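You operate a simulated robot arm through the tools that you are given. There is no shell and no other tool.

You are at the controls of a simulated two-armed robot. One attempt, no reset.

TASK
Bend the blue bracket's tab to 30 and put it in the teal tray.
Fine: the peg is set; clamp the bracket first; handle down and clamp open at the end.

It is judged by the outcome, as a careful person would: the job done as asked, and still so three seconds after it is handed in. It fails if anything else is knocked over, pushed out of place, dropped, spilled or broken.

THE ROBOT
Two 7-joint arms with three-finger grippers on one trunk that stands fixed in place. Base frame: the origin is at the foot of the trunk, x ahead of it, y to its left, z up; the work surface is at about z = 860. Readings come in mm, degrees, newtons and seconds.
The left shoulder is at [30, 124, 1108], the right one opposite. With the tool pointing down near the work surface each hand reaches from about 100 to 780 mm from the base axis, measured 20 degrees to its own side. Payload 2.2 kg a hand.
The tool frame of a hand sits at the grasp point between the pads (the TCP): z along the fingers, y along the line on which they close. The tips reach 28 mm beyond it. The gripper opens to 102 mm. The gripper's body begins 71 mm behind the TCP.
Orientation is told as [roll, pitch, yaw] about the base's x, y, z axes, in that order, counted from this pose: with the fingers straight down and closing along the base's y, the tool's x points along the base's -x, its y along +y and its z along -z.

THE INTERFACE
- The arms move only by the tool jog_arm. It takes "left_plan", "right_plan" or both (then of equal length, played together; a hand with none holds still); each is a list that holds one entry, the list of rows, each a list of 7 numbers: the finger opening in mm, from 0 to 102, then the shift along the base's x, y, z in units of 25 mm (1.0 is 25 mm), then the turn, a rotation vector about the base's x, y, z in units of 5 degrees (1.0 is 5 degrees). In form: [[[claw, tx, ty, tz, wx, wy, wz], ...]]. A call has 1 to 20 rows; each row shifts and turns the commanded pose from where the row before left it. A call with a number of a shift or a turn outside -1 to 1 is refused whole. Each row takes 0.2 s and may step no farther than 50 mm and 8.6 degrees from the row before; otherwise, or with a gripper value out of range, the whole call is refused. A pose out of reach is approached as far as the arm can. The call stops where the force on the tool passes 50 N (or 10 N more than at its start, if that is more) or the arm is blocked; 0.2 s more then pass. Each finger halts on what it meets, pressing with about 43 N; the grip force reading is that of the motor and also rises with nothing between the fingers. The clock runs only during rows and for 0.2 s after the last one: add rows that do not move to give the fingers time. The reply holds the time, the measured pose of the TCP, the force on the tool along the base axes, the opening and the grip force, in the units named above and with some noise, with the torque about the TCP (base axes, N m) and any sound that the robot's microphone picked up, and new pictures: "pictures" is both (left out), scene, wrist or none (wrist: the cameras of the hands that moved).
- Cameras (640 x 400 px; columns grow to the right, rows downward): "scene" is now at [46.7, 9, 1816.7]; the picture's right is [0.12, -0.99, 0.00], its down [-0.78, -0.10, -0.62] and it looks along [0.61, 0.07, -0.79] (base axes); focal length 346 px, centre (320, 200). "left" rides on the left gripper at [72, 38, -86] in its tool frame; the picture's right is [-0.46, 0.89, 0.00], its down [-0.60, -0.32, -0.73] and it looks along [-0.65, -0.34, 0.68] (tool axes); focal length 256 px, centre (320, 200). "right" rides on the right gripper at [69, 44, -86] in its tool frame; the picture's right is [-0.53, 0.85, 0.00], its down [-0.58, -0.36, -0.73] and it looks along [-0.62, -0.39, 0.68] (tool axes); focal length 256 px, centre (320, 200). There is no depth. A picture from a camera that has moved, and an enlarged one, comes with that camera's place and axes in the base frame and with its lens.
- raise_lower(by): slides the trunk up (or, below 0, down) by that many mm; the arms and the scene camera ride with it, the base frame stays. It gives what a move gives, with no picture.
- turn_head(pan, tilt): turns the head with the scene camera to pan (to the left, within 143 degrees either way) and tilt (down, from -29 to 69), counted from straight ahead of the robot. It gives what a move gives, and a new picture of the scene camera.
- zoom(camera, box): a new picture of the part [left, top, right, bottom] of that camera's present view, enlarged. It takes no simulated time.
- close_job(): hands the job in; it is judged then, once.

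Places have to be worked out from the pictures, the camera data and where the tool is seen. Open the grippers and draw the arms clear of the work before you hand the job in, unless the task says otherwise.

The tools are called as a command line: name --argument value ..., lists and objects as JSON in quotes. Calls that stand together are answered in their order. jog_arm: Moves the arms, as the interface text tells. Its arguments: {"type":"object","properties":{"left_plan":{"type":"array","items":{"type":"array","items":{"type":"array","items":{"type":"number"}}}},"right_plan":{"type":"array","items":{"type":"array","items":{"type":"array","items":{"type":"number"}}}},"pictures":{"type":"string","enum":["both","scene","wrist","none"]}},"required":[]} The other tools are called the same way: raise_lower (by) slides the trunk up or down; turn_head (pan, tilt) turns the head that bears the scene camera; zoom (camera, box) takes an enlarged picture of a part of a camera's view; close_job () hands the job in.

At the start:

```text
time_s: 0.0
left_ee_pos: [523.4, 210.5, 1211.7]
left_ee_rot: [0.0, 0.0, 0.0]
left_contact_force: [-0.1, 0.8, 0.0]
left_moment: [0.0, 0.03, 0.04]
left_finger_gap: 101.9
left_finger_force: 0.0
right_ee_pos: [498.1, -274.4, 1230.7]
right_ee_rot: [0.1, 0.0, 0.1]
right_contact_force: [-1.0, 0.6, 0.6]
right_moment: [0.01, -0.04, 0.05]
right_finger_gap: 101.9
right_finger_force: 0.1
trunk travel left (down, up): [-350.0, 190.0]
head pan, tilt: [6.9, 51.9]
```

scene: 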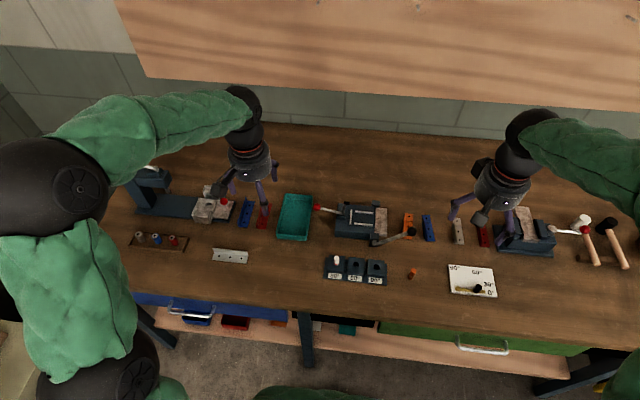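
right: 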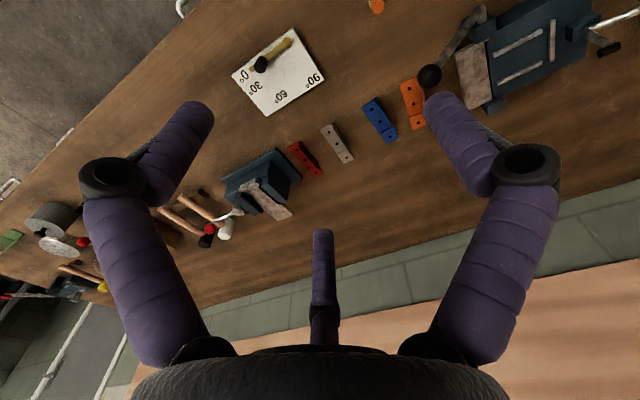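
left: 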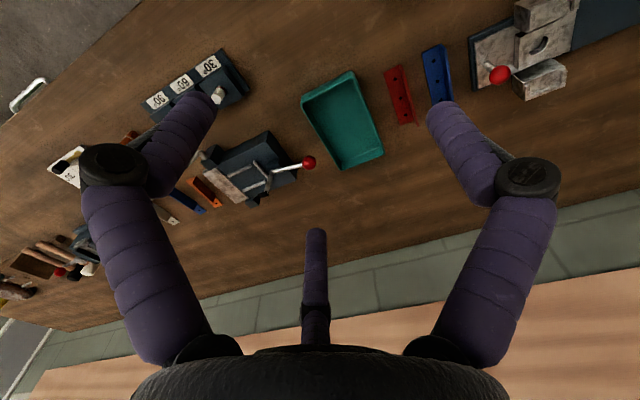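

The scene shows a bender in the middle, a row of brackets, a peg board and a teal tray. I'll zoom in to see the details first.

zoom --camera "scene" --box '[300, 180, 460, 290]'

zoom --camera "scene" --box '[120, 160, 300, 280]'

zoom --camera "scene" --box '[390, 180, 570, 300]'

zoom --camera "left" --box '[120, 40, 400, 240]'

zoom --camera "right" --box '[340, 0, 640, 180]'

```text
3.64 times, centred on (380, 235) of scene
camera zoom: at [46.7, 9.0, 1816.7], right [0.12, -0.99, 0.0], down [-0.78, -0.1, -0.62], along [0.61, 0.07, -0.79], focal length 1256 px, centre (102, 73)
```

zoom: 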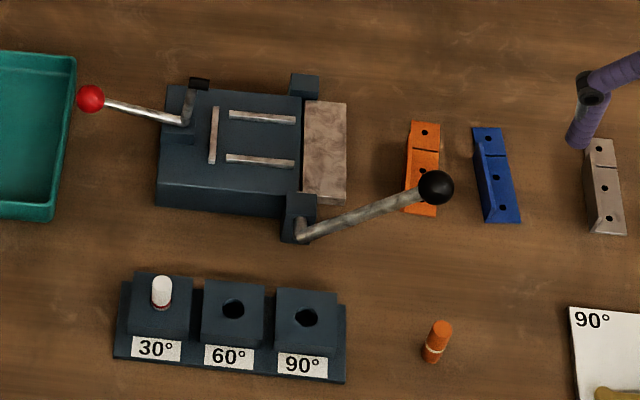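

```text
3.33 times, centred on (210, 220) of scene
camera zoom: at [46.7, 9.0, 1816.7], right [0.12, -0.99, 0.0], down [-0.78, -0.1, -0.62], along [0.61, 0.07, -0.79], focal length 1152 px, centre (687, 133)
```

zoom: 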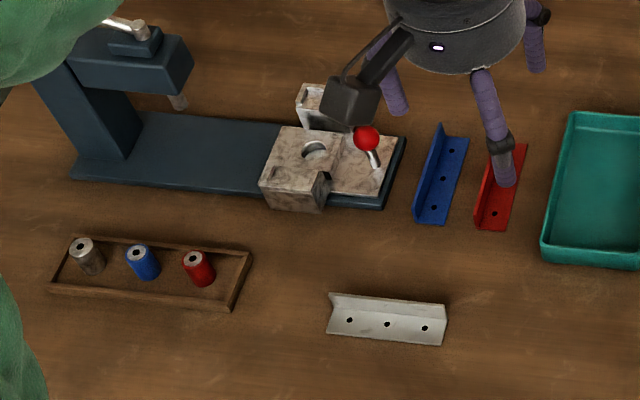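

```text
3.33 times, centred on (480, 240) of scene
camera zoom: at [46.7, 9.0, 1816.7], right [0.12, -0.99, 0.0], down [-0.78, -0.1, -0.62], along [0.61, 0.07, -0.79], focal length 1152 px, centre (-213, 67)
```

zoom: 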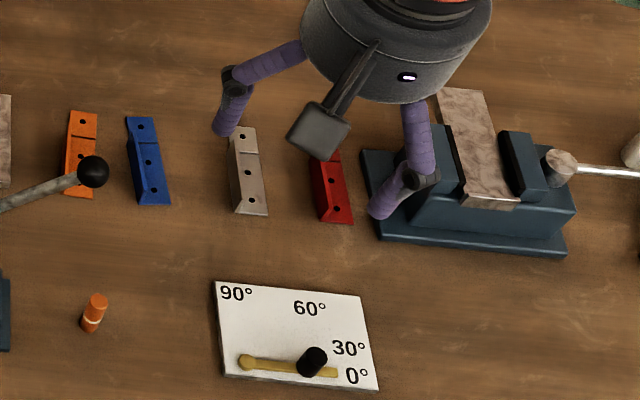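

```text
2.00 times, centred on (260, 140) of left
camera zoom: at [452.1, 249.8, 1299.6], right [0.46, 0.89, 0.0], down [0.6, -0.32, 0.73], along [0.65, -0.34, -0.68], focal length 512 px, centre (440, 320)
```

zoom: 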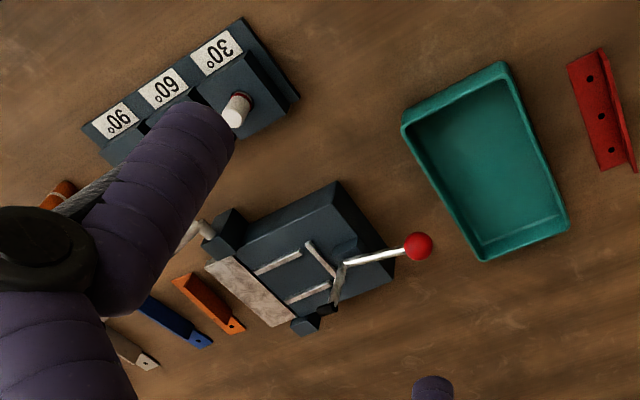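

```text
2.13 times, centred on (490, 90) of right
camera zoom: at [430.4, -231.3, 1316.0], right [0.53, 0.85, 0.0], down [0.58, -0.36, 0.73], along [0.62, -0.39, -0.68], focal length 546 px, centre (-43, 435)
```

zoom: 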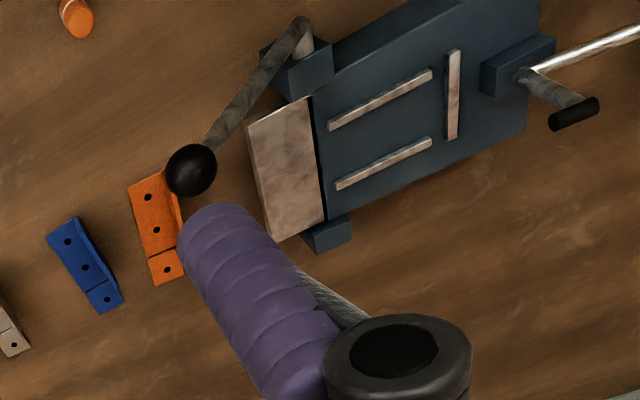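

Two blue parts exist: a plain angle by the press and a slotted one by the bender with a score line near its end (the tab). I'll look closer at the bender and that bracket.

zoom --camera "scene" --box '[396, 205, 446, 245]'

zoom --camera "scene" --box '[310, 190, 420, 255]'

zoom --camera "right" --box '[340, 70, 440, 150]'

zoom --camera "scene" --box '[230, 180, 330, 250]'

zoom --camera "scene" --box '[320, 245, 400, 295]'

```text
10.00 times, centred on (421, 225) of scene
camera zoom: at [46.7, 9.0, 1816.7], right [0.12, -0.99, 0.0], down [-0.78, -0.1, -0.62], along [0.61, 0.07, -0.79], focal length 3455 px, centre (-690, -50)
```

zoom: 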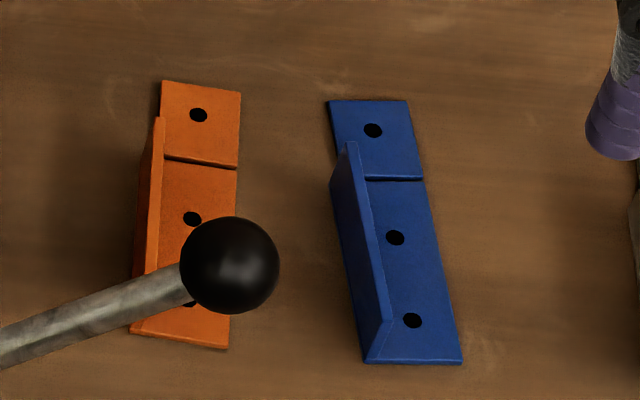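

```text
5.82 times, centred on (365, 222) of scene
camera zoom: at [46.7, 9.0, 1816.7], right [0.12, -0.99, 0.0], down [-0.78, -0.1, -0.62], along [0.61, 0.07, -0.79], focal length 2010 px, centre (58, 69)
```

zoom: 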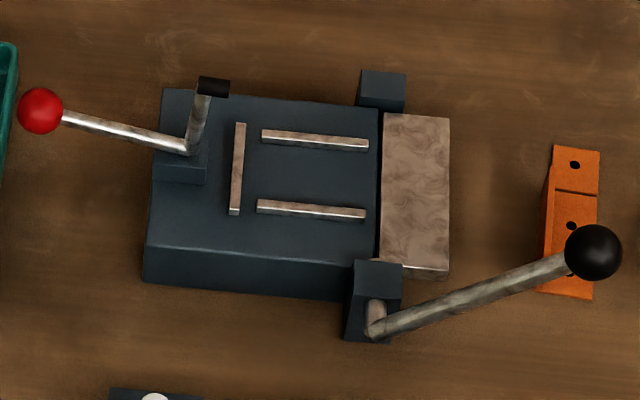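

```text
5.00 times, centred on (390, 110) of right
camera zoom: at [430.4, -231.3, 1316.0], right [0.53, 0.85, 0.0], down [0.58, -0.36, 0.73], along [0.62, -0.39, -0.68], focal length 1280 px, centre (-30, 650)
```

zoom: 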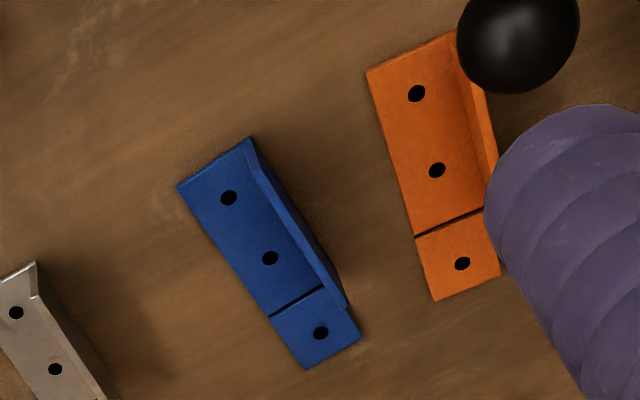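

```text
5.71 times, centred on (280, 215) of scene
camera zoom: at [46.7, 9.0, 1816.7], right [0.12, -0.99, 0.0], down [-0.78, -0.1, -0.62], along [0.61, 0.07, -0.79], focal length 1974 px, centre (549, 114)
```

zoom: 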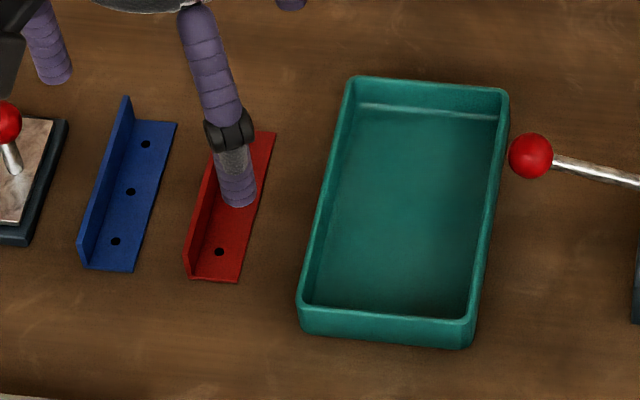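

```text
8.00 times, centred on (360, 270) of scene
camera zoom: at [46.7, 9.0, 1816.7], right [0.12, -0.99, 0.0], down [-0.78, -0.1, -0.62], along [0.61, 0.07, -0.79], focal length 2764 px, centre (0, -360)
```

zoom: 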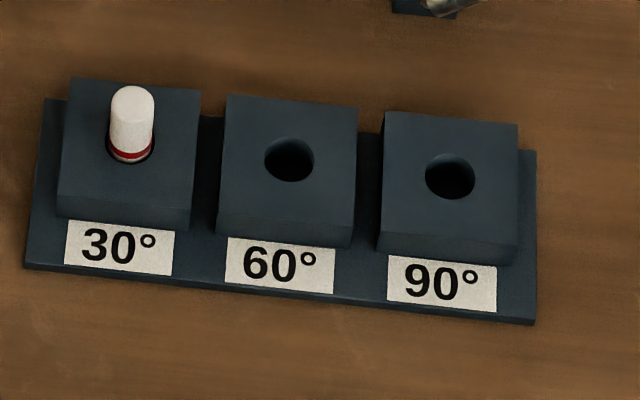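

The bracket lies flange-up at about (700, -268) and must be turned -90° in yaw to lie in the bender channel (tab toward -y). I want to see how the grippers look up close before getting near.

zoom --camera "scene" --box '[430, 120, 550, 240]'

zoom --camera "scene" --box '[190, 120, 310, 230]'

jog_arm --right_plan '[[[30, 0, 0, 0, 0, 0, 0], [30, 0, 0, 0, 0, 0, 0], [30, 0, 0, 0, 0, 0, 0], [30, 0, 0, 0, 0, 0, 0]]]' --left_plan '[[[40, 0, 0, 0, 0, 0, 0], [40, 0, 0, 0, 0, 0, 0], [40, 0, 0, 0, 0, 0, 0], [40, 0, 0, 0, 0, 0, 0]]]'

```text
3.33 times, centred on (490, 180) of scene
camera zoom: at [46.7, 9.0, 1816.7], right [0.12, -0.99, 0.0], down [-0.78, -0.1, -0.62], along [0.61, 0.07, -0.79], focal length 1152 px, centre (-247, 267)
```

zoom: 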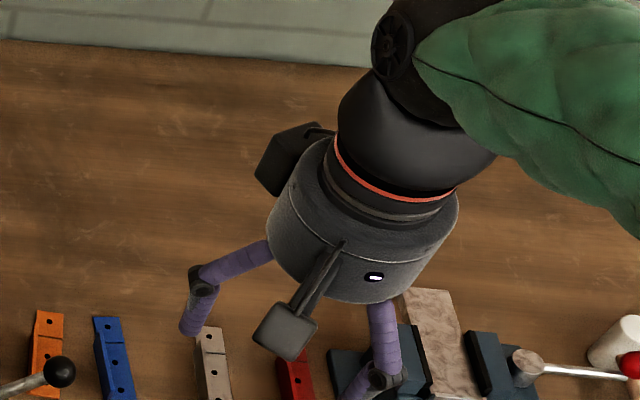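

```text
3.64 times, centred on (250, 175) of scene
camera zoom: at [46.7, 9.0, 1816.7], right [0.12, -0.99, 0.0], down [-0.78, -0.1, -0.62], along [0.61, 0.07, -0.79], focal length 1256 px, centre (574, 291)
```

zoom: 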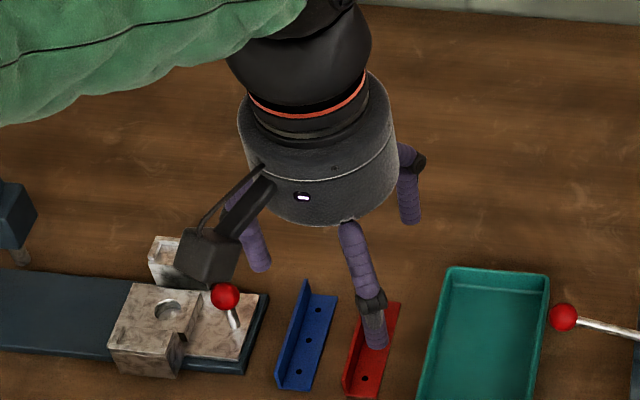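

```text
time_s: 1.0
left_ee_pos: [523.6, 210.1, 1212.7]
left_ee_rot: [0.1, 0.1, 0.0]
left_contact_force: [0.3, 0.5, 0.0]
left_moment: [-0.03, -0.02, -0.04]
left_finger_gap: 39.9
left_finger_force: 0.0
right_ee_pos: [498.4, -274.6, 1230.6]
right_ee_rot: [-0.1, -0.1, 0.0]
right_contact_force: [0.1, 0.7, -0.7]
right_moment: [-0.01, 0.02, 0.0]
right_finger_gap: 30.0
right_finger_force: 0.1
trunk travel left (down, up): [-350.0, 190.0]
head pan, tilt: [6.9, 51.9]
camera scene: at [46.6, 9.0, 1816.7], right [0.12, -0.99, 0.0], down [-0.78, -0.1, -0.62], along [0.61, 0.07, -0.79], focal length 346 px, centre (320, 200)
camera right: at [430.4, -231.3, 1316.1], right [0.53, 0.85, 0.0], down [0.58, -0.36, 0.73], along [0.62, -0.39, -0.68], focal length 256 px, centre (320, 200)
camera left: at [452.1, 249.8, 1299.6], right [0.46, 0.89, 0.0], down [0.6, -0.32, 0.73], along [0.65, -0.34, -0.68], focal length 256 px, centre (320, 200)
```

scene: 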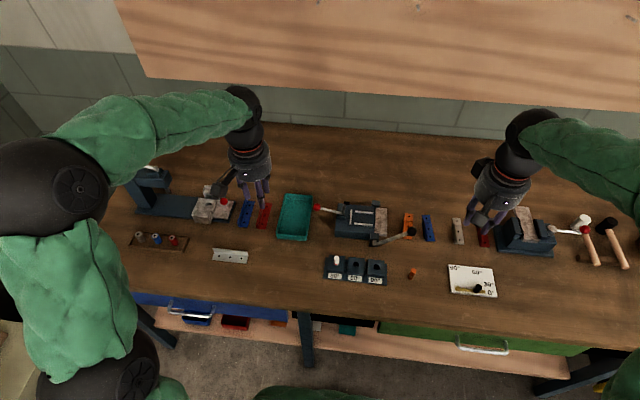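
right: 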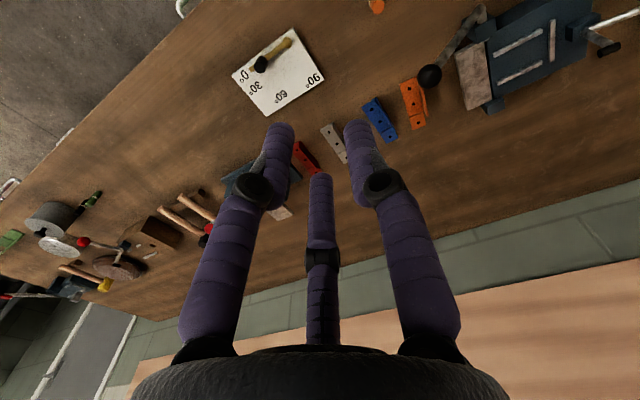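
left: 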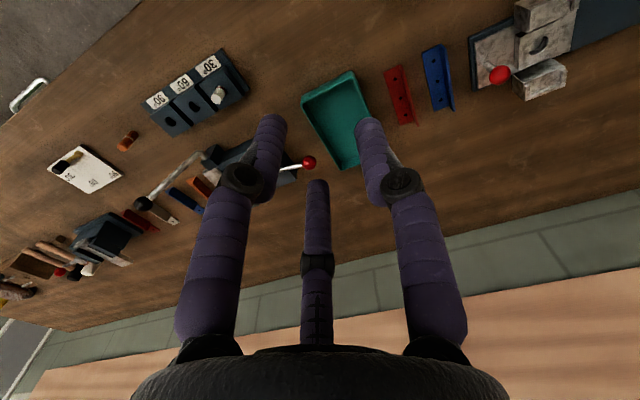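

The hand is visually a three-claw type centred on the TCP; grip geometry is centred on the TCP all the same. I move the right hand to hover above the bracket's flange near (712, -256), staying clear of the black handle ball I place at about (608, -186, 990).

jog_arm --right_plan '[[[30, 0.86, 0.07, -0.84, 0, 0, 0.09], [30, 0.86, 0.07, -0.84, 0, 0, 0.09], [30, 0.86, 0.07, -0.84, 0, 0, 0.09], [30, 0.86, 0.07, -0.84, 0, 0, 0.09], [30, 0.86, 0.07, -0.84, 0, 0, 0.09], [30, 0.86, 0.07, -0.84, 0, 0, 0.09], [30, 0.86, 0.07, -0.84, 0, 0, 0.09], [30, 0.86, 0.07, -0.84, 0, 0, 0.09], [30, 0.86, 0.07, -0.84, 0, 0, 0.09], [30, 0.86, 0.07, -0.84, 0, 0, 0.09], [30, 0, 0, 0, 0, 0, 0]]]'

```text
time_s: 3.4
left_ee_pos: [523.0, 210.6, 1213.9]
left_ee_rot: [0.1, -0.1, -0.1]
left_contact_force: [-0.3, -0.1, 0.9]
left_moment: [-0.03, -0.02, -0.02]
left_finger_gap: 39.9
left_finger_force: 0.1
right_ee_pos: [713.3, -255.4, 1020.0]
right_ee_rot: [0.0, -0.2, 4.7]
right_contact_force: [0.3, 0.0, 0.3]
right_moment: [-0.04, -0.05, -0.01]
right_finger_gap: 30.1
right_finger_force: 0.2
trunk travel left (down, up): [-350.0, 190.0]
head pan, tilt: [6.9, 51.9]
camera scene: at [45.5, 8.9, 1816.8], right [0.12, -0.99, 0.0], down [-0.78, -0.1, -0.62], along [0.61, 0.07, -0.79], focal length 346 px, centre (320, 200)
camera right: at [642.1, -218.5, 1106.6], right [0.47, 0.89, 0.0], down [0.6, -0.32, 0.73], along [0.65, -0.34, -0.68], focal length 256 px, centre (320, 200)
```

scene: 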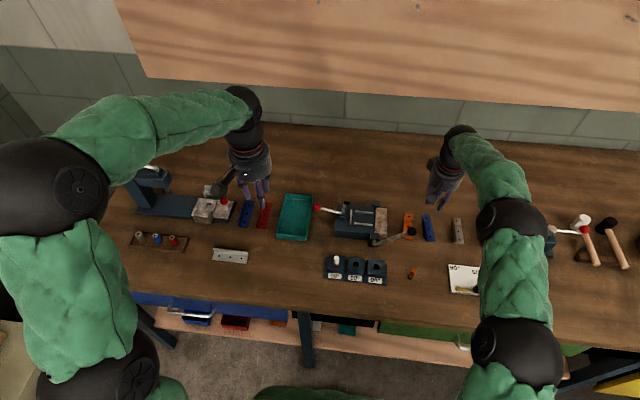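
right: 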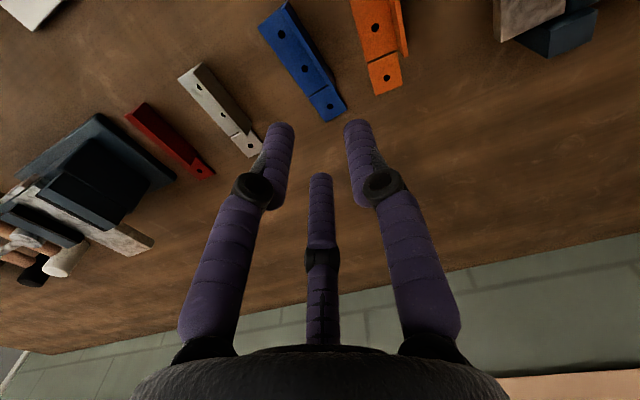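

Hover is at (713, -255, 1020). I zoom in with the wrist and scene views to refine the flange location relative to the fingers.

zoom --camera "right" --box '[240, 0, 400, 130]'

zoom --camera "scene" --box '[396, 165, 476, 245]'

```text
3.08 times, centred on (320, 65) of right
camera zoom: at [642.1, -218.5, 1106.6], right [0.47, 0.89, 0.0], down [0.6, -0.32, 0.73], along [0.65, -0.34, -0.68], focal length 788 px, centre (320, 615)
```

zoom: 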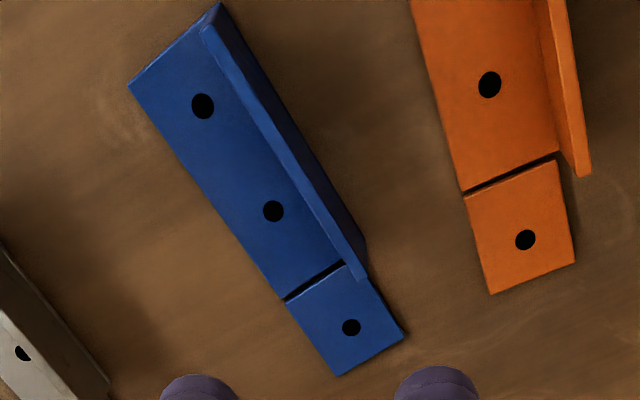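

```text
5.00 times, centred on (436, 205) of scene
camera zoom: at [45.5, 8.9, 1816.8], right [0.12, -0.99, 0.0], down [-0.78, -0.1, -0.62], along [0.61, 0.07, -0.79], focal length 1727 px, centre (-260, 175)
```

zoom: 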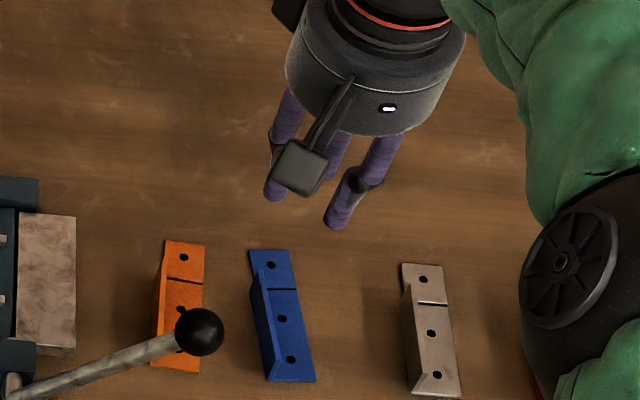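

Both views agree: flange mid-line about y=-256 at x=713, yawed about 6°, with its top at about z=882. I descend so the tips are a few mm above the plate, without closing yet.

jog_arm --right_plan '[[[30, 0, -0.02, -0.8, 0, 0, 0.26], [30, 0, 0, -0.8, 0, 0, 0], [30, 0, 0, -0.8, 0, 0, 0], [30, 0, 0, -0.8, 0, 0, 0], [30, 0, 0, -0.8, 0, 0, 0], [30, 0, 0, -0.5, 0, 0, 0], [30, 0, 0, 0, 0, 0, 0]]]'

```text
time_s: 5.0
left_ee_pos: [525.1, 211.0, 1211.8]
left_ee_rot: [0.0, 0.0, 0.0]
left_contact_force: [-0.6, -0.3, 0.2]
left_moment: [-0.01, 0.01, 0.0]
left_finger_gap: 40.1
left_finger_force: 0.1
right_ee_pos: [712.6, -256.0, 906.8]
right_ee_rot: [0.0, 0.0, 5.9]
right_contact_force: [-0.6, 0.1, -0.4]
right_moment: [0.01, 0.0, 0.0]
right_finger_gap: 29.7
right_finger_force: 0.0
trunk travel left (down, up): [-350.0, 190.0]
head pan, tilt: [6.9, 51.9]
camera scene: at [46.6, 9.0, 1816.8], right [0.12, -0.99, 0.0], down [-0.78, -0.1, -0.62], along [0.61, 0.07, -0.79], focal length 346 px, centre (320, 200)
camera right: at [641.2, -221.0, 993.4], right [0.45, 0.9, 0.0], down [0.61, -0.3, 0.73], along [0.65, -0.33, -0.68], focal length 256 px, centre (320, 200)
```

scene: 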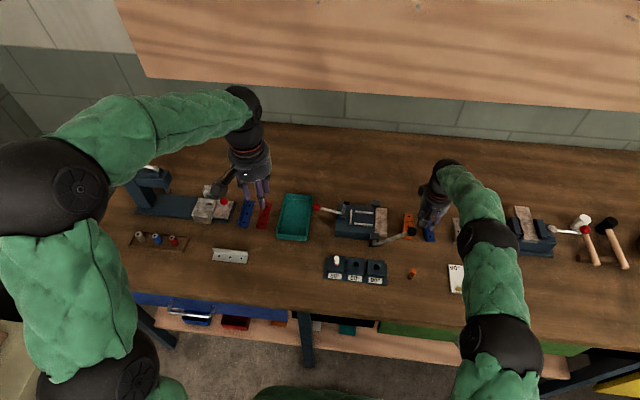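
right: 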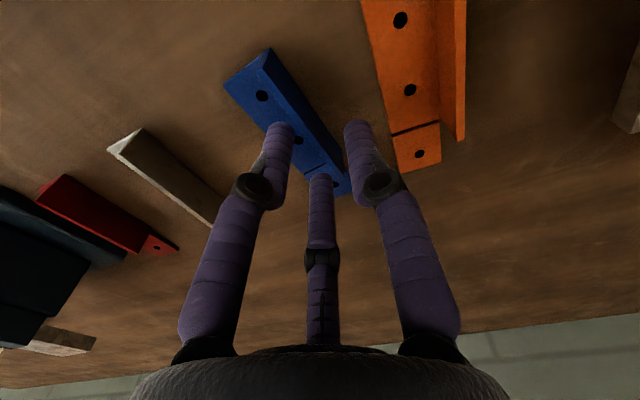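

I'm at z=907 with tips about 879; let me check finger placement relative to the flange before the last few mm.

zoom --camera "right" --box '[220, 40, 420, 220]'

zoom --camera "scene" --box '[386, 180, 466, 250]'

```text
2.22 times, centred on (320, 130) of right
camera zoom: at [641.2, -221.0, 993.4], right [0.45, 0.9, 0.0], down [0.61, -0.3, 0.73], along [0.65, -0.33, -0.68], focal length 569 px, centre (320, 356)
```

zoom: 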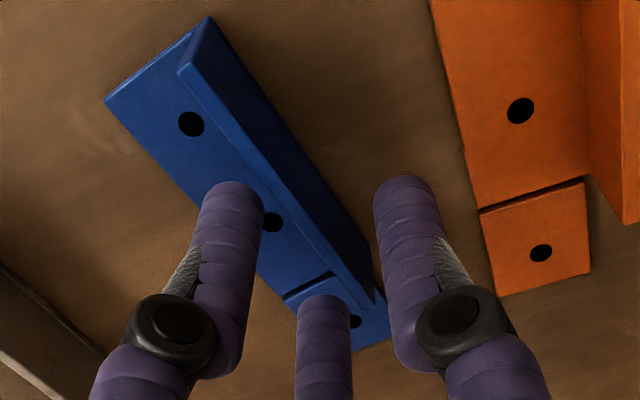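

```text
5.71 times, centred on (426, 215) of scene
camera zoom: at [46.6, 9.0, 1816.8], right [0.12, -0.99, 0.0], down [-0.78, -0.1, -0.62], along [0.61, 0.07, -0.79], focal length 1974 px, centre (-286, 114)
```

zoom: 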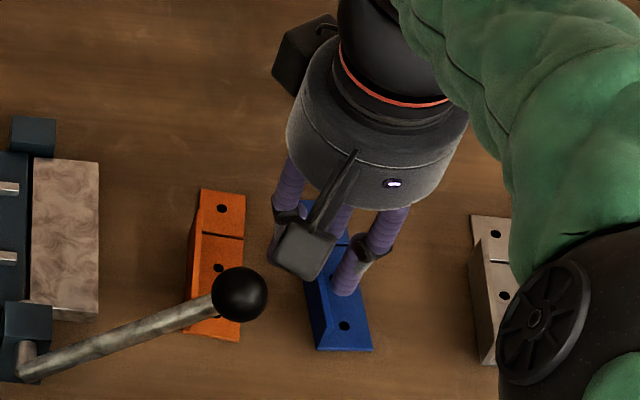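

The flange is centred between the fingers. I shift 4 mm toward the robot, lower 11 mm, then close on the flange.

jog_arm --right_plan '[[[30, -0.16, 0, -0.2, 0, 0, 0], [30, 0, 0, -0.23, 0, 0, 0], [30, 0, 0, 0, 0, 0, 0], [15, 0, 0, 0, 0, 0, 0], [8, 0, 0, 0, 0, 0, 0], [0, 0, 0, 0, 0, 0, 0], [0, 0, 0, 0, 0, 0, 0], [0, 0, 0, 0, 0, 0, 0]]]'

```text
time_s: 6.8
left_ee_pos: [525.1, 210.6, 1213.5]
left_ee_rot: [0.0, -0.2, 0.1]
left_contact_force: [-0.4, 0.5, 0.4]
left_moment: [0.05, 0.02, 0.02]
left_finger_gap: 39.9
left_finger_force: 0.0
right_ee_pos: [707.6, -255.4, 896.6]
right_ee_rot: [0.0, 0.0, 5.8]
right_contact_force: [-0.4, -0.4, -0.3]
right_moment: [0.01, -0.03, 0.02]
right_finger_gap: 7.8
right_finger_force: 36.0
trunk travel left (down, up): [-350.0, 190.0]
head pan, tilt: [6.9, 51.9]
camera scene: at [46.8, 9.0, 1816.7], right [0.12, -0.99, 0.0], down [-0.78, -0.1, -0.62], along [0.61, 0.07, -0.79], focal length 346 px, centre (320, 200)
camera right: at [637.2, -220.6, 983.0], right [0.45, 0.9, 0.0], down [0.61, -0.3, 0.73], along [0.65, -0.33, -0.68], focal length 256 px, centre (320, 200)
```

scene: 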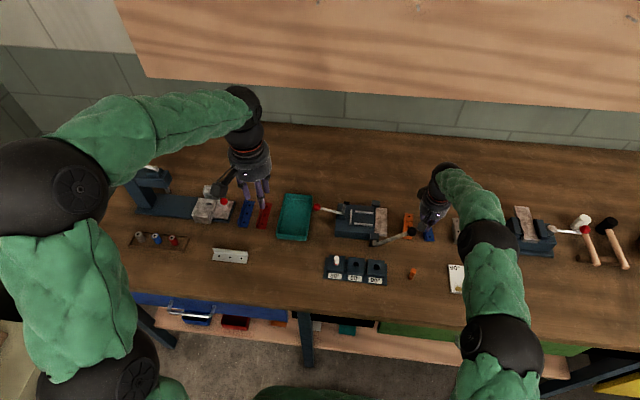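
right: 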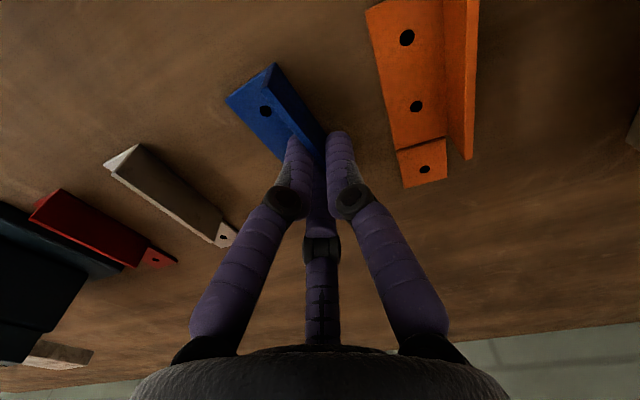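

Gripped (opening 7.8, 36 N). I lift straight up about 110 mm and check that the bracket comes along.

jog_arm --right_plan '[[[0, 0, 0, 0.3, 0, 0, 0], [0, 0, 0, 0.6, 0, 0, 0], [0, 0, 0, 0.9, 0, 0, 0], [0, 0, 0, 0.9, 0, 0, 0], [0, 0, 0, 0.9, 0, 0, 0], [0, 0, 0, 0.9, 0, 0, 0], [0, 0, 0, 0, 0, 0, 0]]]'

zoom --camera "right" --box '[220, 40, 420, 220]'

zoom --camera "scene" --box '[386, 170, 466, 240]'

```text
time_s: 8.4
left_ee_pos: [524.7, 211.3, 1213.6]
left_ee_rot: [0.0, -0.1, -0.1]
left_contact_force: [-0.1, 0.0, 0.1]
left_moment: [0.02, -0.01, 0.0]
left_finger_gap: 39.9
left_finger_force: 0.0
right_ee_pos: [708.3, -256.0, 1008.4]
right_ee_rot: [-0.1, 0.1, 6.0]
right_contact_force: [-0.1, 0.9, -0.7]
right_moment: [0.01, 0.0, -0.02]
right_finger_gap: 8.0
right_finger_force: 35.7
trunk travel left (down, up): [-350.0, 190.0]
head pan, tilt: [6.9, 51.9]
camera scene: at [47.3, 8.8, 1816.7], right [0.12, -0.99, 0.0], down [-0.78, -0.1, -0.62], along [0.61, 0.07, -0.79], focal length 346 px, centre (320, 200)
camera right: at [637.0, -221.1, 1095.0], right [0.45, 0.9, 0.0], down [0.61, -0.3, 0.73], along [0.65, -0.33, -0.68], focal length 256 px, centre (320, 200)
```

scene: 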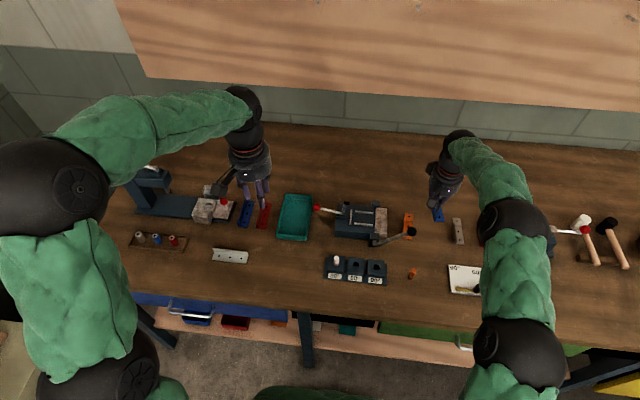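
right: 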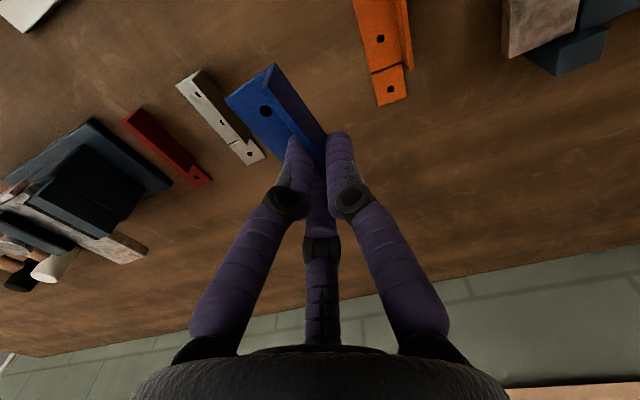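

```text
2.22 times, centred on (320, 130) of right
camera zoom: at [637.0, -221.1, 1095.0], right [0.45, 0.9, 0.0], down [0.61, -0.3, 0.73], along [0.65, -0.33, -0.68], focal length 569 px, centre (320, 356)
```

zoom: 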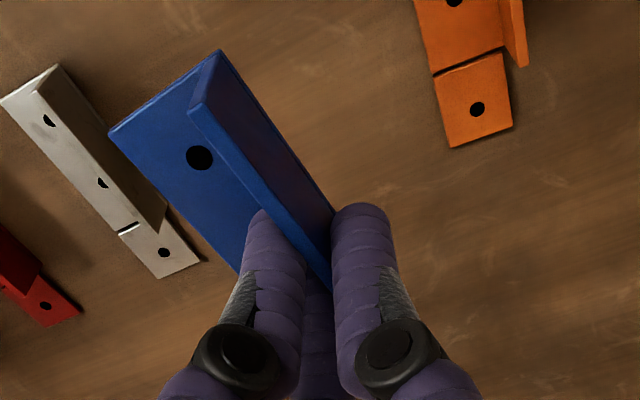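

```text
5.71 times, centred on (426, 205) of scene
camera zoom: at [47.3, 8.8, 1816.7], right [0.12, -0.99, 0.0], down [-0.78, -0.1, -0.62], along [0.61, 0.07, -0.79], focal length 1974 px, centre (-286, 171)
```

zoom: 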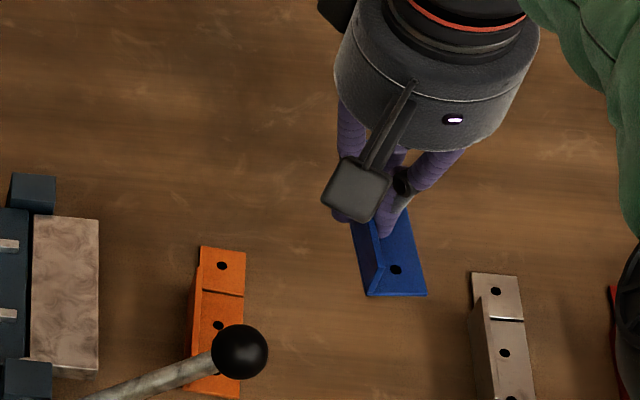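

The bracket is held level; its body end lies about 44 mm behind the TCP. I carry it over the bender at this height while turning it -95° so the tab faces -y, stopping about 13 mm short of the final y.

jog_arm --right_plan '[[[0, 0.014, 0.362, 0.02, 0, 0, -0.955], [0, 0.014, 0.362, 0.02, 0, 0, -0.955], [0, 0.014, 0.362, 0.02, 0, 0, -0.955], [0, 0.014, 0.362, 0.02, 0, 0, -0.955], [0, 0.014, 0.362, 0.02, 0, 0, -0.955], [0, 0.014, 0.362, 0.02, 0, 0, -0.955], [0, 0.014, 0.362, 0.02, 0, 0, -0.955], [0, 0.014, 0.362, 0.02, 0, 0, -0.955], [0, 0.014, 0.362, 0.02, 0, 0, -0.955], [0, 0.014, 0.362, 0.02, 0, 0, -0.955], [0, 0.014, 0.362, 0.02, 0, 0, -0.955], [0, 0.014, 0.362, 0.02, 0, 0, -0.955], [0, 0.014, 0.362, 0.02, 0, 0, -0.955], [0, 0.014, 0.362, 0.02, 0, 0, -0.955], [0, 0.014, 0.362, 0.02, 0, 0, -0.955], [0, 0.014, 0.362, 0.02, 0, 0, -0.955], [0, 0.014, 0.362, 0.02, 0, 0, -0.955], [0, 0.014, 0.362, 0.02, 0, 0, -0.955], [0, 0.014, 0.362, 0.02, 0, 0, -0.955], [0, 0.014, 0.362, 0.02, 0, 0, -0.955]]]'

zoom --camera "scene" --box '[320, 160, 430, 250]'

zoom --camera "right" --box '[220, 20, 420, 200]'

```text
time_s: 12.6
left_ee_pos: [524.5, 211.2, 1213.5]
left_ee_rot: [0.0, 0.1, -0.1]
left_contact_force: [-0.7, 0.6, -0.1]
left_moment: [0.03, 0.01, -0.02]
left_finger_gap: 40.1
left_finger_force: 0.1
right_ee_pos: [717.3, -75.4, 1019.5]
right_ee_rot: [0.0, 0.0, -89.5]
right_contact_force: [0.2, 0.3, -0.7]
right_moment: [0.0, -0.03, -0.01]
right_finger_gap: 7.7
right_finger_force: 35.1
trunk travel left (down, up): [-350.0, 190.0]
head pan, tilt: [6.9, 51.9]
camera scene: at [46.9, 9.5, 1816.7], right [0.12, -0.99, 0.0], down [-0.78, -0.1, -0.62], along [0.61, 0.07, -0.79], focal length 346 px, centre (320, 200)
camera right: at [761.2, -7.1, 1104.7], right [0.85, -0.53, 0.0], down [-0.36, -0.58, 0.73], along [-0.39, -0.62, -0.68], focal length 256 px, centre (320, 200)
```

scene: 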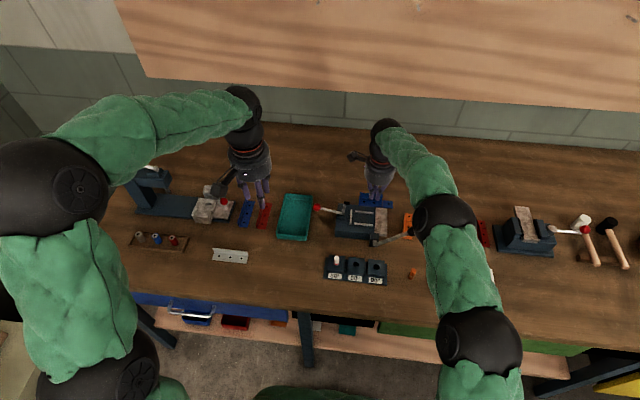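
right: 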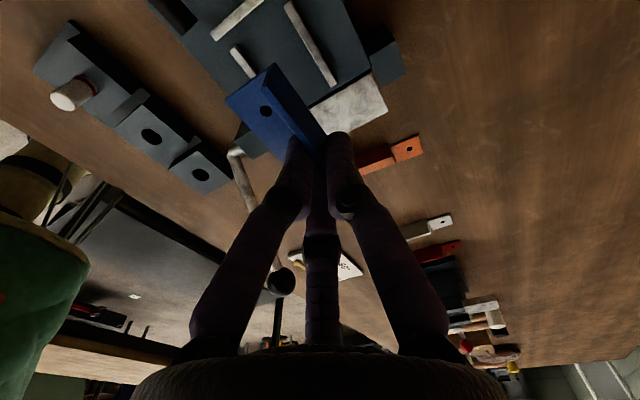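

```text
4.44 times, centred on (375, 205) of scene
camera zoom: at [46.9, 9.5, 1816.7], right [0.12, -0.99, 0.0], down [-0.78, -0.1, -0.62], along [0.61, 0.07, -0.79], focal length 1536 px, centre (76, 178)
```

zoom: 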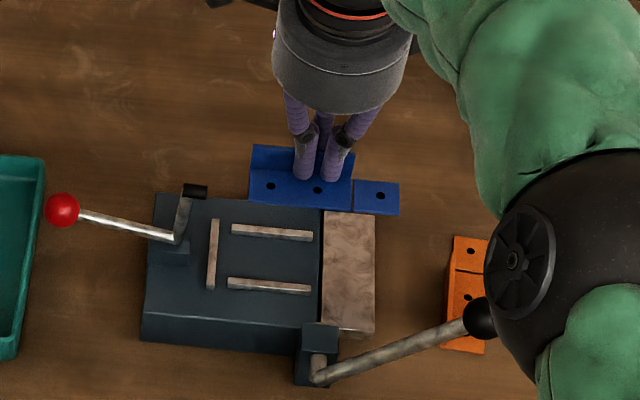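

```text
2.22 times, centred on (320, 110) of right
camera zoom: at [761.2, -7.1, 1104.7], right [0.85, -0.53, 0.0], down [-0.36, -0.58, 0.73], along [-0.39, -0.62, -0.68], focal length 569 px, centre (320, 400)
```

zoom: 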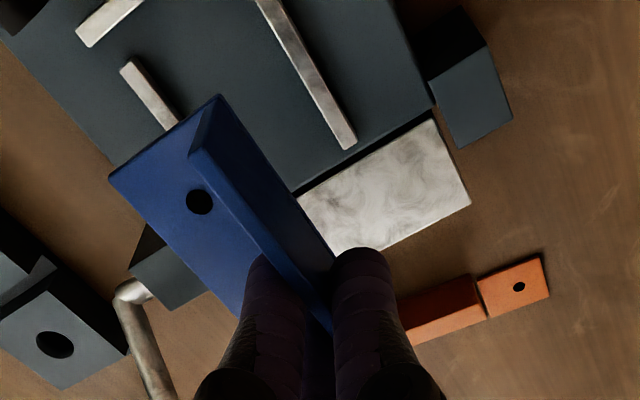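

The bracket now faces the channel correctly with the tab to the right. The right forearm seems near the black ball from above; I take a fresh left-wrist picture to check the height clearance.

jog_arm --left_plan '[[[40, 0, 0, 0, 0, 0, 0]]]' --pictures "wrist"

zoom --camera "left" --box '[80, 100, 330, 260]'

```text
time_s: 13.0
left_ee_pos: [524.0, 211.7, 1212.7]
left_ee_rot: [0.0, 0.1, 0.0]
left_contact_force: [0.0, -0.1, 0.2]
left_moment: [0.01, -0.01, -0.03]
left_finger_gap: 40.2
left_finger_force: 0.2
right_ee_pos: [717.2, -75.4, 1018.7]
right_ee_rot: [0.0, 0.0, -89.6]
right_contact_force: [0.7, 0.7, -0.2]
right_moment: [-0.01, -0.01, -0.02]
right_finger_gap: 8.0
right_finger_force: 35.8
trunk travel left (down, up): [-350.0, 190.0]
head pan, tilt: [6.9, 51.9]
camera left: at [452.3, 250.1, 1299.5], right [0.46, 0.89, 0.0], down [0.6, -0.32, 0.73], along [0.65, -0.34, -0.68], focal length 256 px, centre (320, 200)
```

left: 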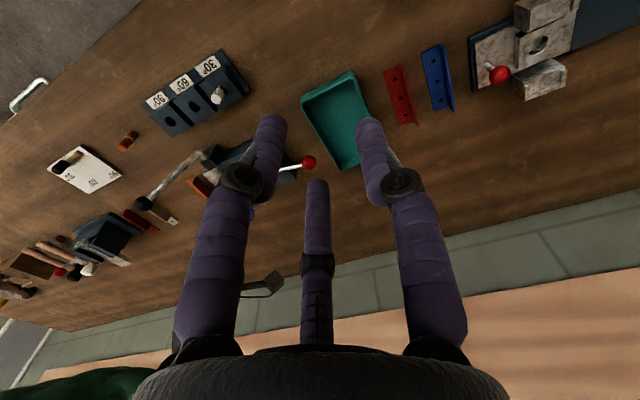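

```text
2.50 times, centred on (205, 180) of left
camera zoom: at [452.3, 250.1, 1299.5], right [0.46, 0.89, 0.0], down [0.6, -0.32, 0.73], along [0.65, -0.34, -0.68], focal length 640 px, centre (608, 250)
```

zoom: 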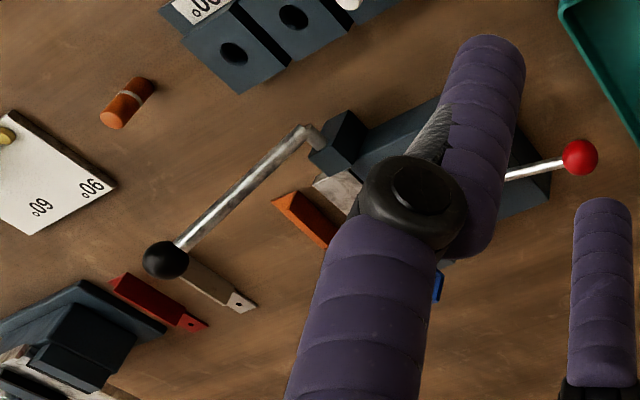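

The forearm is well above the ball (about z 1240), so lowering is safe. Channel inner edges are about x 681.5–723 and the stop face about y=-15.5, so I target TCP (714, -61) and lower to z≈944 first.

jog_arm --right_plan '[[[0, -0.12, 0.576, -0.2, 0, 0, 0], [0, 0, 0, -0.7, 0, 0, 0], [0, 0, 0, -0.7, 0, 0, 0], [0, 0, 0, -0.7, 0, 0, 0], [0, 0, 0, -0.7, 0, 0, 0], [0, 0, 0, 0, 0, 0, 0]]]'

zoom --camera "scene" --box '[330, 180, 410, 240]'

zoom --camera "right" --box '[220, 20, 420, 200]'

```text
time_s: 14.4
left_ee_pos: [523.7, 210.2, 1212.9]
left_ee_rot: [-0.1, 0.0, 0.0]
left_contact_force: [0.3, 0.4, 0.0]
left_moment: [0.0, 0.0, -0.02]
left_finger_gap: 39.9
left_finger_force: 0.1
right_ee_pos: [714.4, -60.9, 944.4]
right_ee_rot: [0.0, -0.1, -89.5]
right_contact_force: [-0.5, -1.2, -0.5]
right_moment: [-0.01, -0.05, -0.01]
right_finger_gap: 7.6
right_finger_force: 35.9
trunk travel left (down, up): [-350.0, 190.0]
head pan, tilt: [6.9, 51.9]
camera scene: at [46.5, 9.1, 1816.8], right [0.12, -0.99, 0.0], down [-0.78, -0.1, -0.62], along [0.61, 0.07, -0.79], focal length 346 px, centre (320, 200)
camera right: at [758.1, 6.8, 1030.4], right [0.85, -0.53, 0.0], down [-0.36, -0.58, 0.73], along [-0.39, -0.62, -0.68], focal length 256 px, centre (320, 200)
```

scene: 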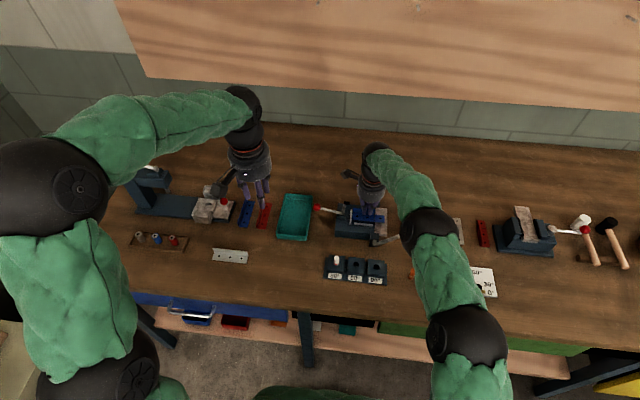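
right: 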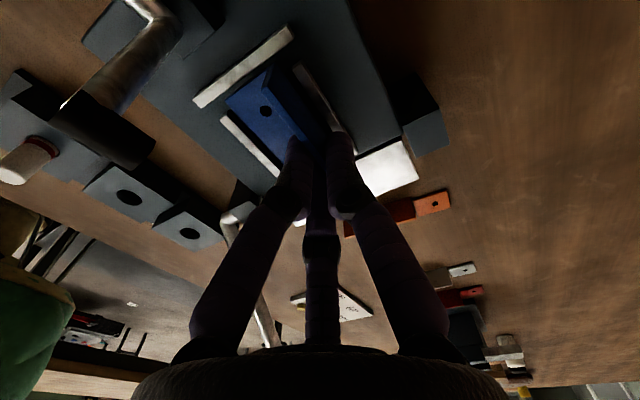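

```text
6.67 times, centred on (370, 210) of scene
camera zoom: at [46.5, 9.1, 1816.8], right [0.12, -0.99, 0.0], down [-0.78, -0.1, -0.62], along [0.61, 0.07, -0.79], focal length 2303 px, centre (-13, 133)
```

zoom: 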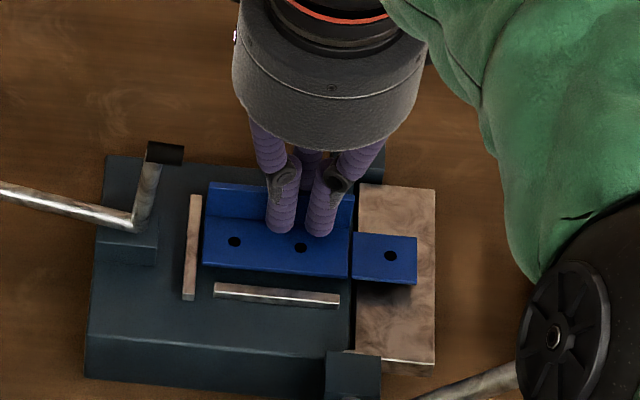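

```text
2.22 times, centred on (320, 110) of right
camera zoom: at [758.1, 6.8, 1030.4], right [0.85, -0.53, 0.0], down [-0.36, -0.58, 0.73], along [-0.39, -0.62, -0.68], focal length 569 px, centre (320, 400)
```

zoom: 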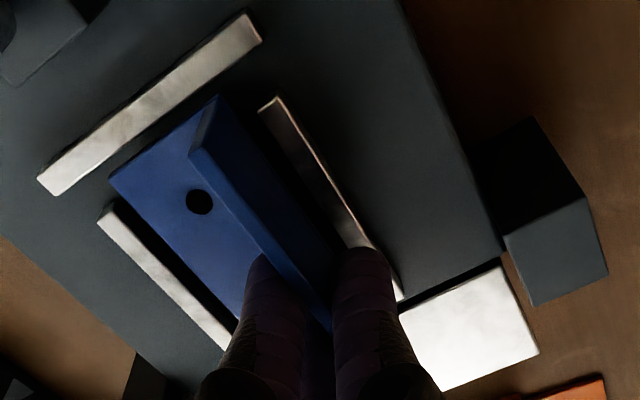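

Alignment looks good: 1–2 mm from the end stop and centred between rails. I lower slowly about 9 mm and watch the force.

jog_arm --right_plan '[[[0, 0, 0, -0.12, 0, 0, 0], [0, 0, 0, -0.12, 0, 0, 0], [0, 0, 0, -0.1, 0, 0, 0], [0, 0, 0, 0, 0, 0, 0]]]' --pictures "none"

zoom --camera "right" --box '[220, 20, 420, 200]'

zoom --camera "scene" --box '[330, 180, 410, 240]'

```text
time_s: 15.4
left_ee_pos: [522.6, 211.7, 1213.7]
left_ee_rot: [-0.1, 0.0, 0.0]
left_contact_force: [0.3, -0.2, -0.1]
left_moment: [0.0, -0.01, -0.02]
left_finger_gap: 40.0
left_finger_force: 0.1
right_ee_pos: [713.6, -62.6, 934.7]
right_ee_rot: [0.2, 0.0, -89.6]
right_contact_force: [-0.4, 0.1, 5.2]
right_moment: [0.03, 0.02, -0.01]
right_finger_gap: 7.5
right_finger_force: 35.3
trunk travel left (down, up): [-350.0, 190.0]
head pan, tilt: [6.9, 51.9]
```

```text
2.22 times, centred on (320, 110) of right
camera zoom: at [758.3, 6.5, 1023.0], right [0.85, -0.53, 0.0], down [-0.36, -0.58, 0.73], along [-0.38, -0.62, -0.68], focal length 569 px, centre (320, 400)
```

zoom: 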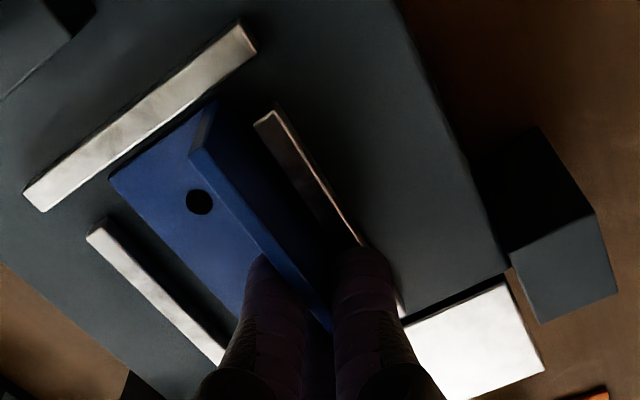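

```text
6.67 times, centred on (370, 210) of scene
camera zoom: at [46.1, 9.2, 1816.8], right [0.12, -0.99, 0.0], down [-0.78, -0.1, -0.62], along [0.61, 0.07, -0.79], focal length 2303 px, centre (-13, 133)
```

zoom: 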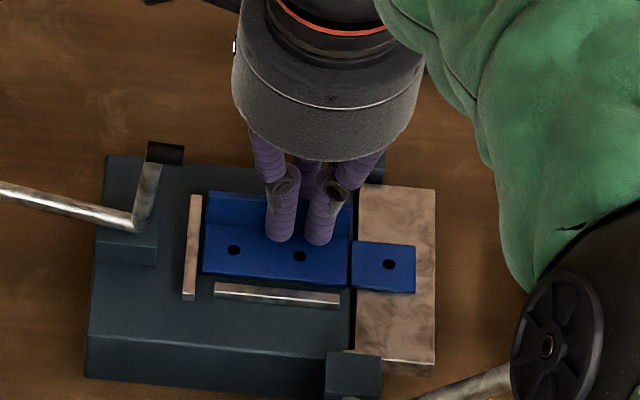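

Light contact (5 N) shows it is seated. I nudge 1.5 mm toward the stop, release, and lift straight up.

jog_arm --right_plan '[[[0, 0, 0.06, 0, 0, 0, 0], [0, 0, 0, 0, 0, 0, 0], [16, 0, 0, 0, 0, 0, 0], [24, 0, 0, 0, 0, 0, 0], [24, 0, 0, 0.3, 0, 0, 0], [24, 0, 0, 0.6, 0, 0, 0], [24, 0, 0, 0.9, 0, 0, 0], [24, 0, 0, 0.9, 0, 0, 0], [24, 0, 0, 0.9, 0, 0, 0], [24, 0, 0, 0, 0, 0, 0]]]'

zoom --camera "right" --box '[180, 0, 420, 180]'

zoom --camera "scene" --box '[330, 180, 410, 240]'

```text
time_s: 17.6
left_ee_pos: [523.3, 210.3, 1213.2]
left_ee_rot: [-0.1, 0.1, 0.0]
left_contact_force: [0.5, -0.3, -0.1]
left_moment: [-0.01, 0.04, 0.0]
left_finger_gap: 40.0
left_finger_force: 0.1
right_ee_pos: [713.6, -59.3, 1025.2]
right_ee_rot: [-0.1, 0.1, -89.5]
right_contact_force: [-0.3, -0.6, -0.4]
right_moment: [-0.03, 0.01, 0.08]
right_finger_gap: 23.9
right_finger_force: 0.0
trunk travel left (down, up): [-350.0, 190.0]
head pan, tilt: [6.9, 51.9]
camera scene: at [47.2, 9.0, 1816.7], right [0.12, -0.99, 0.0], down [-0.78, -0.1, -0.62], along [0.61, 0.07, -0.79], focal length 346 px, centre (320, 200)
camera right: at [758.6, 8.4, 1111.5], right [0.85, -0.53, 0.0], down [-0.36, -0.58, 0.73], along [-0.39, -0.62, -0.68], focal length 256 px, centre (320, 200)
```

scene: 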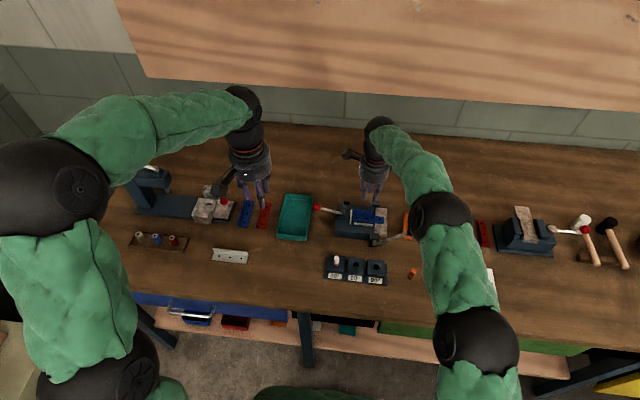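
right: 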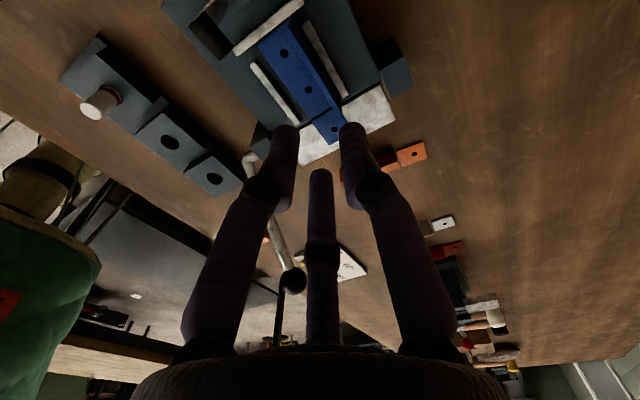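

```text
2.22 times, centred on (300, 90) of right
camera zoom: at [758.6, 8.4, 1111.5], right [0.85, -0.53, 0.0], down [-0.36, -0.58, 0.73], along [-0.39, -0.62, -0.68], focal length 569 px, centre (364, 444)
```

zoom: 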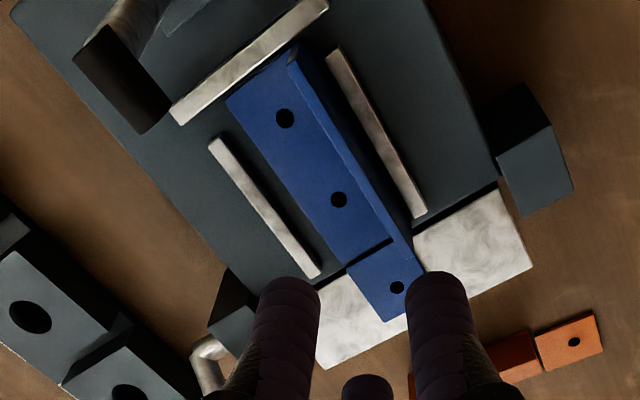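

```text
6.67 times, centred on (370, 210) of scene
camera zoom: at [47.2, 9.0, 1816.7], right [0.12, -0.99, 0.0], down [-0.78, -0.1, -0.62], along [0.61, 0.07, -0.79], focal length 2303 px, centre (-13, 133)
```

zoom: 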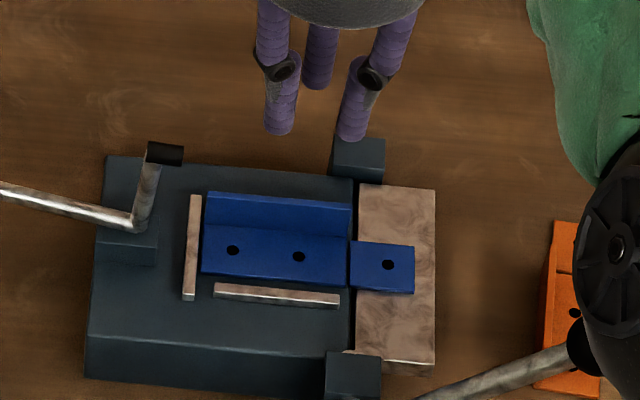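

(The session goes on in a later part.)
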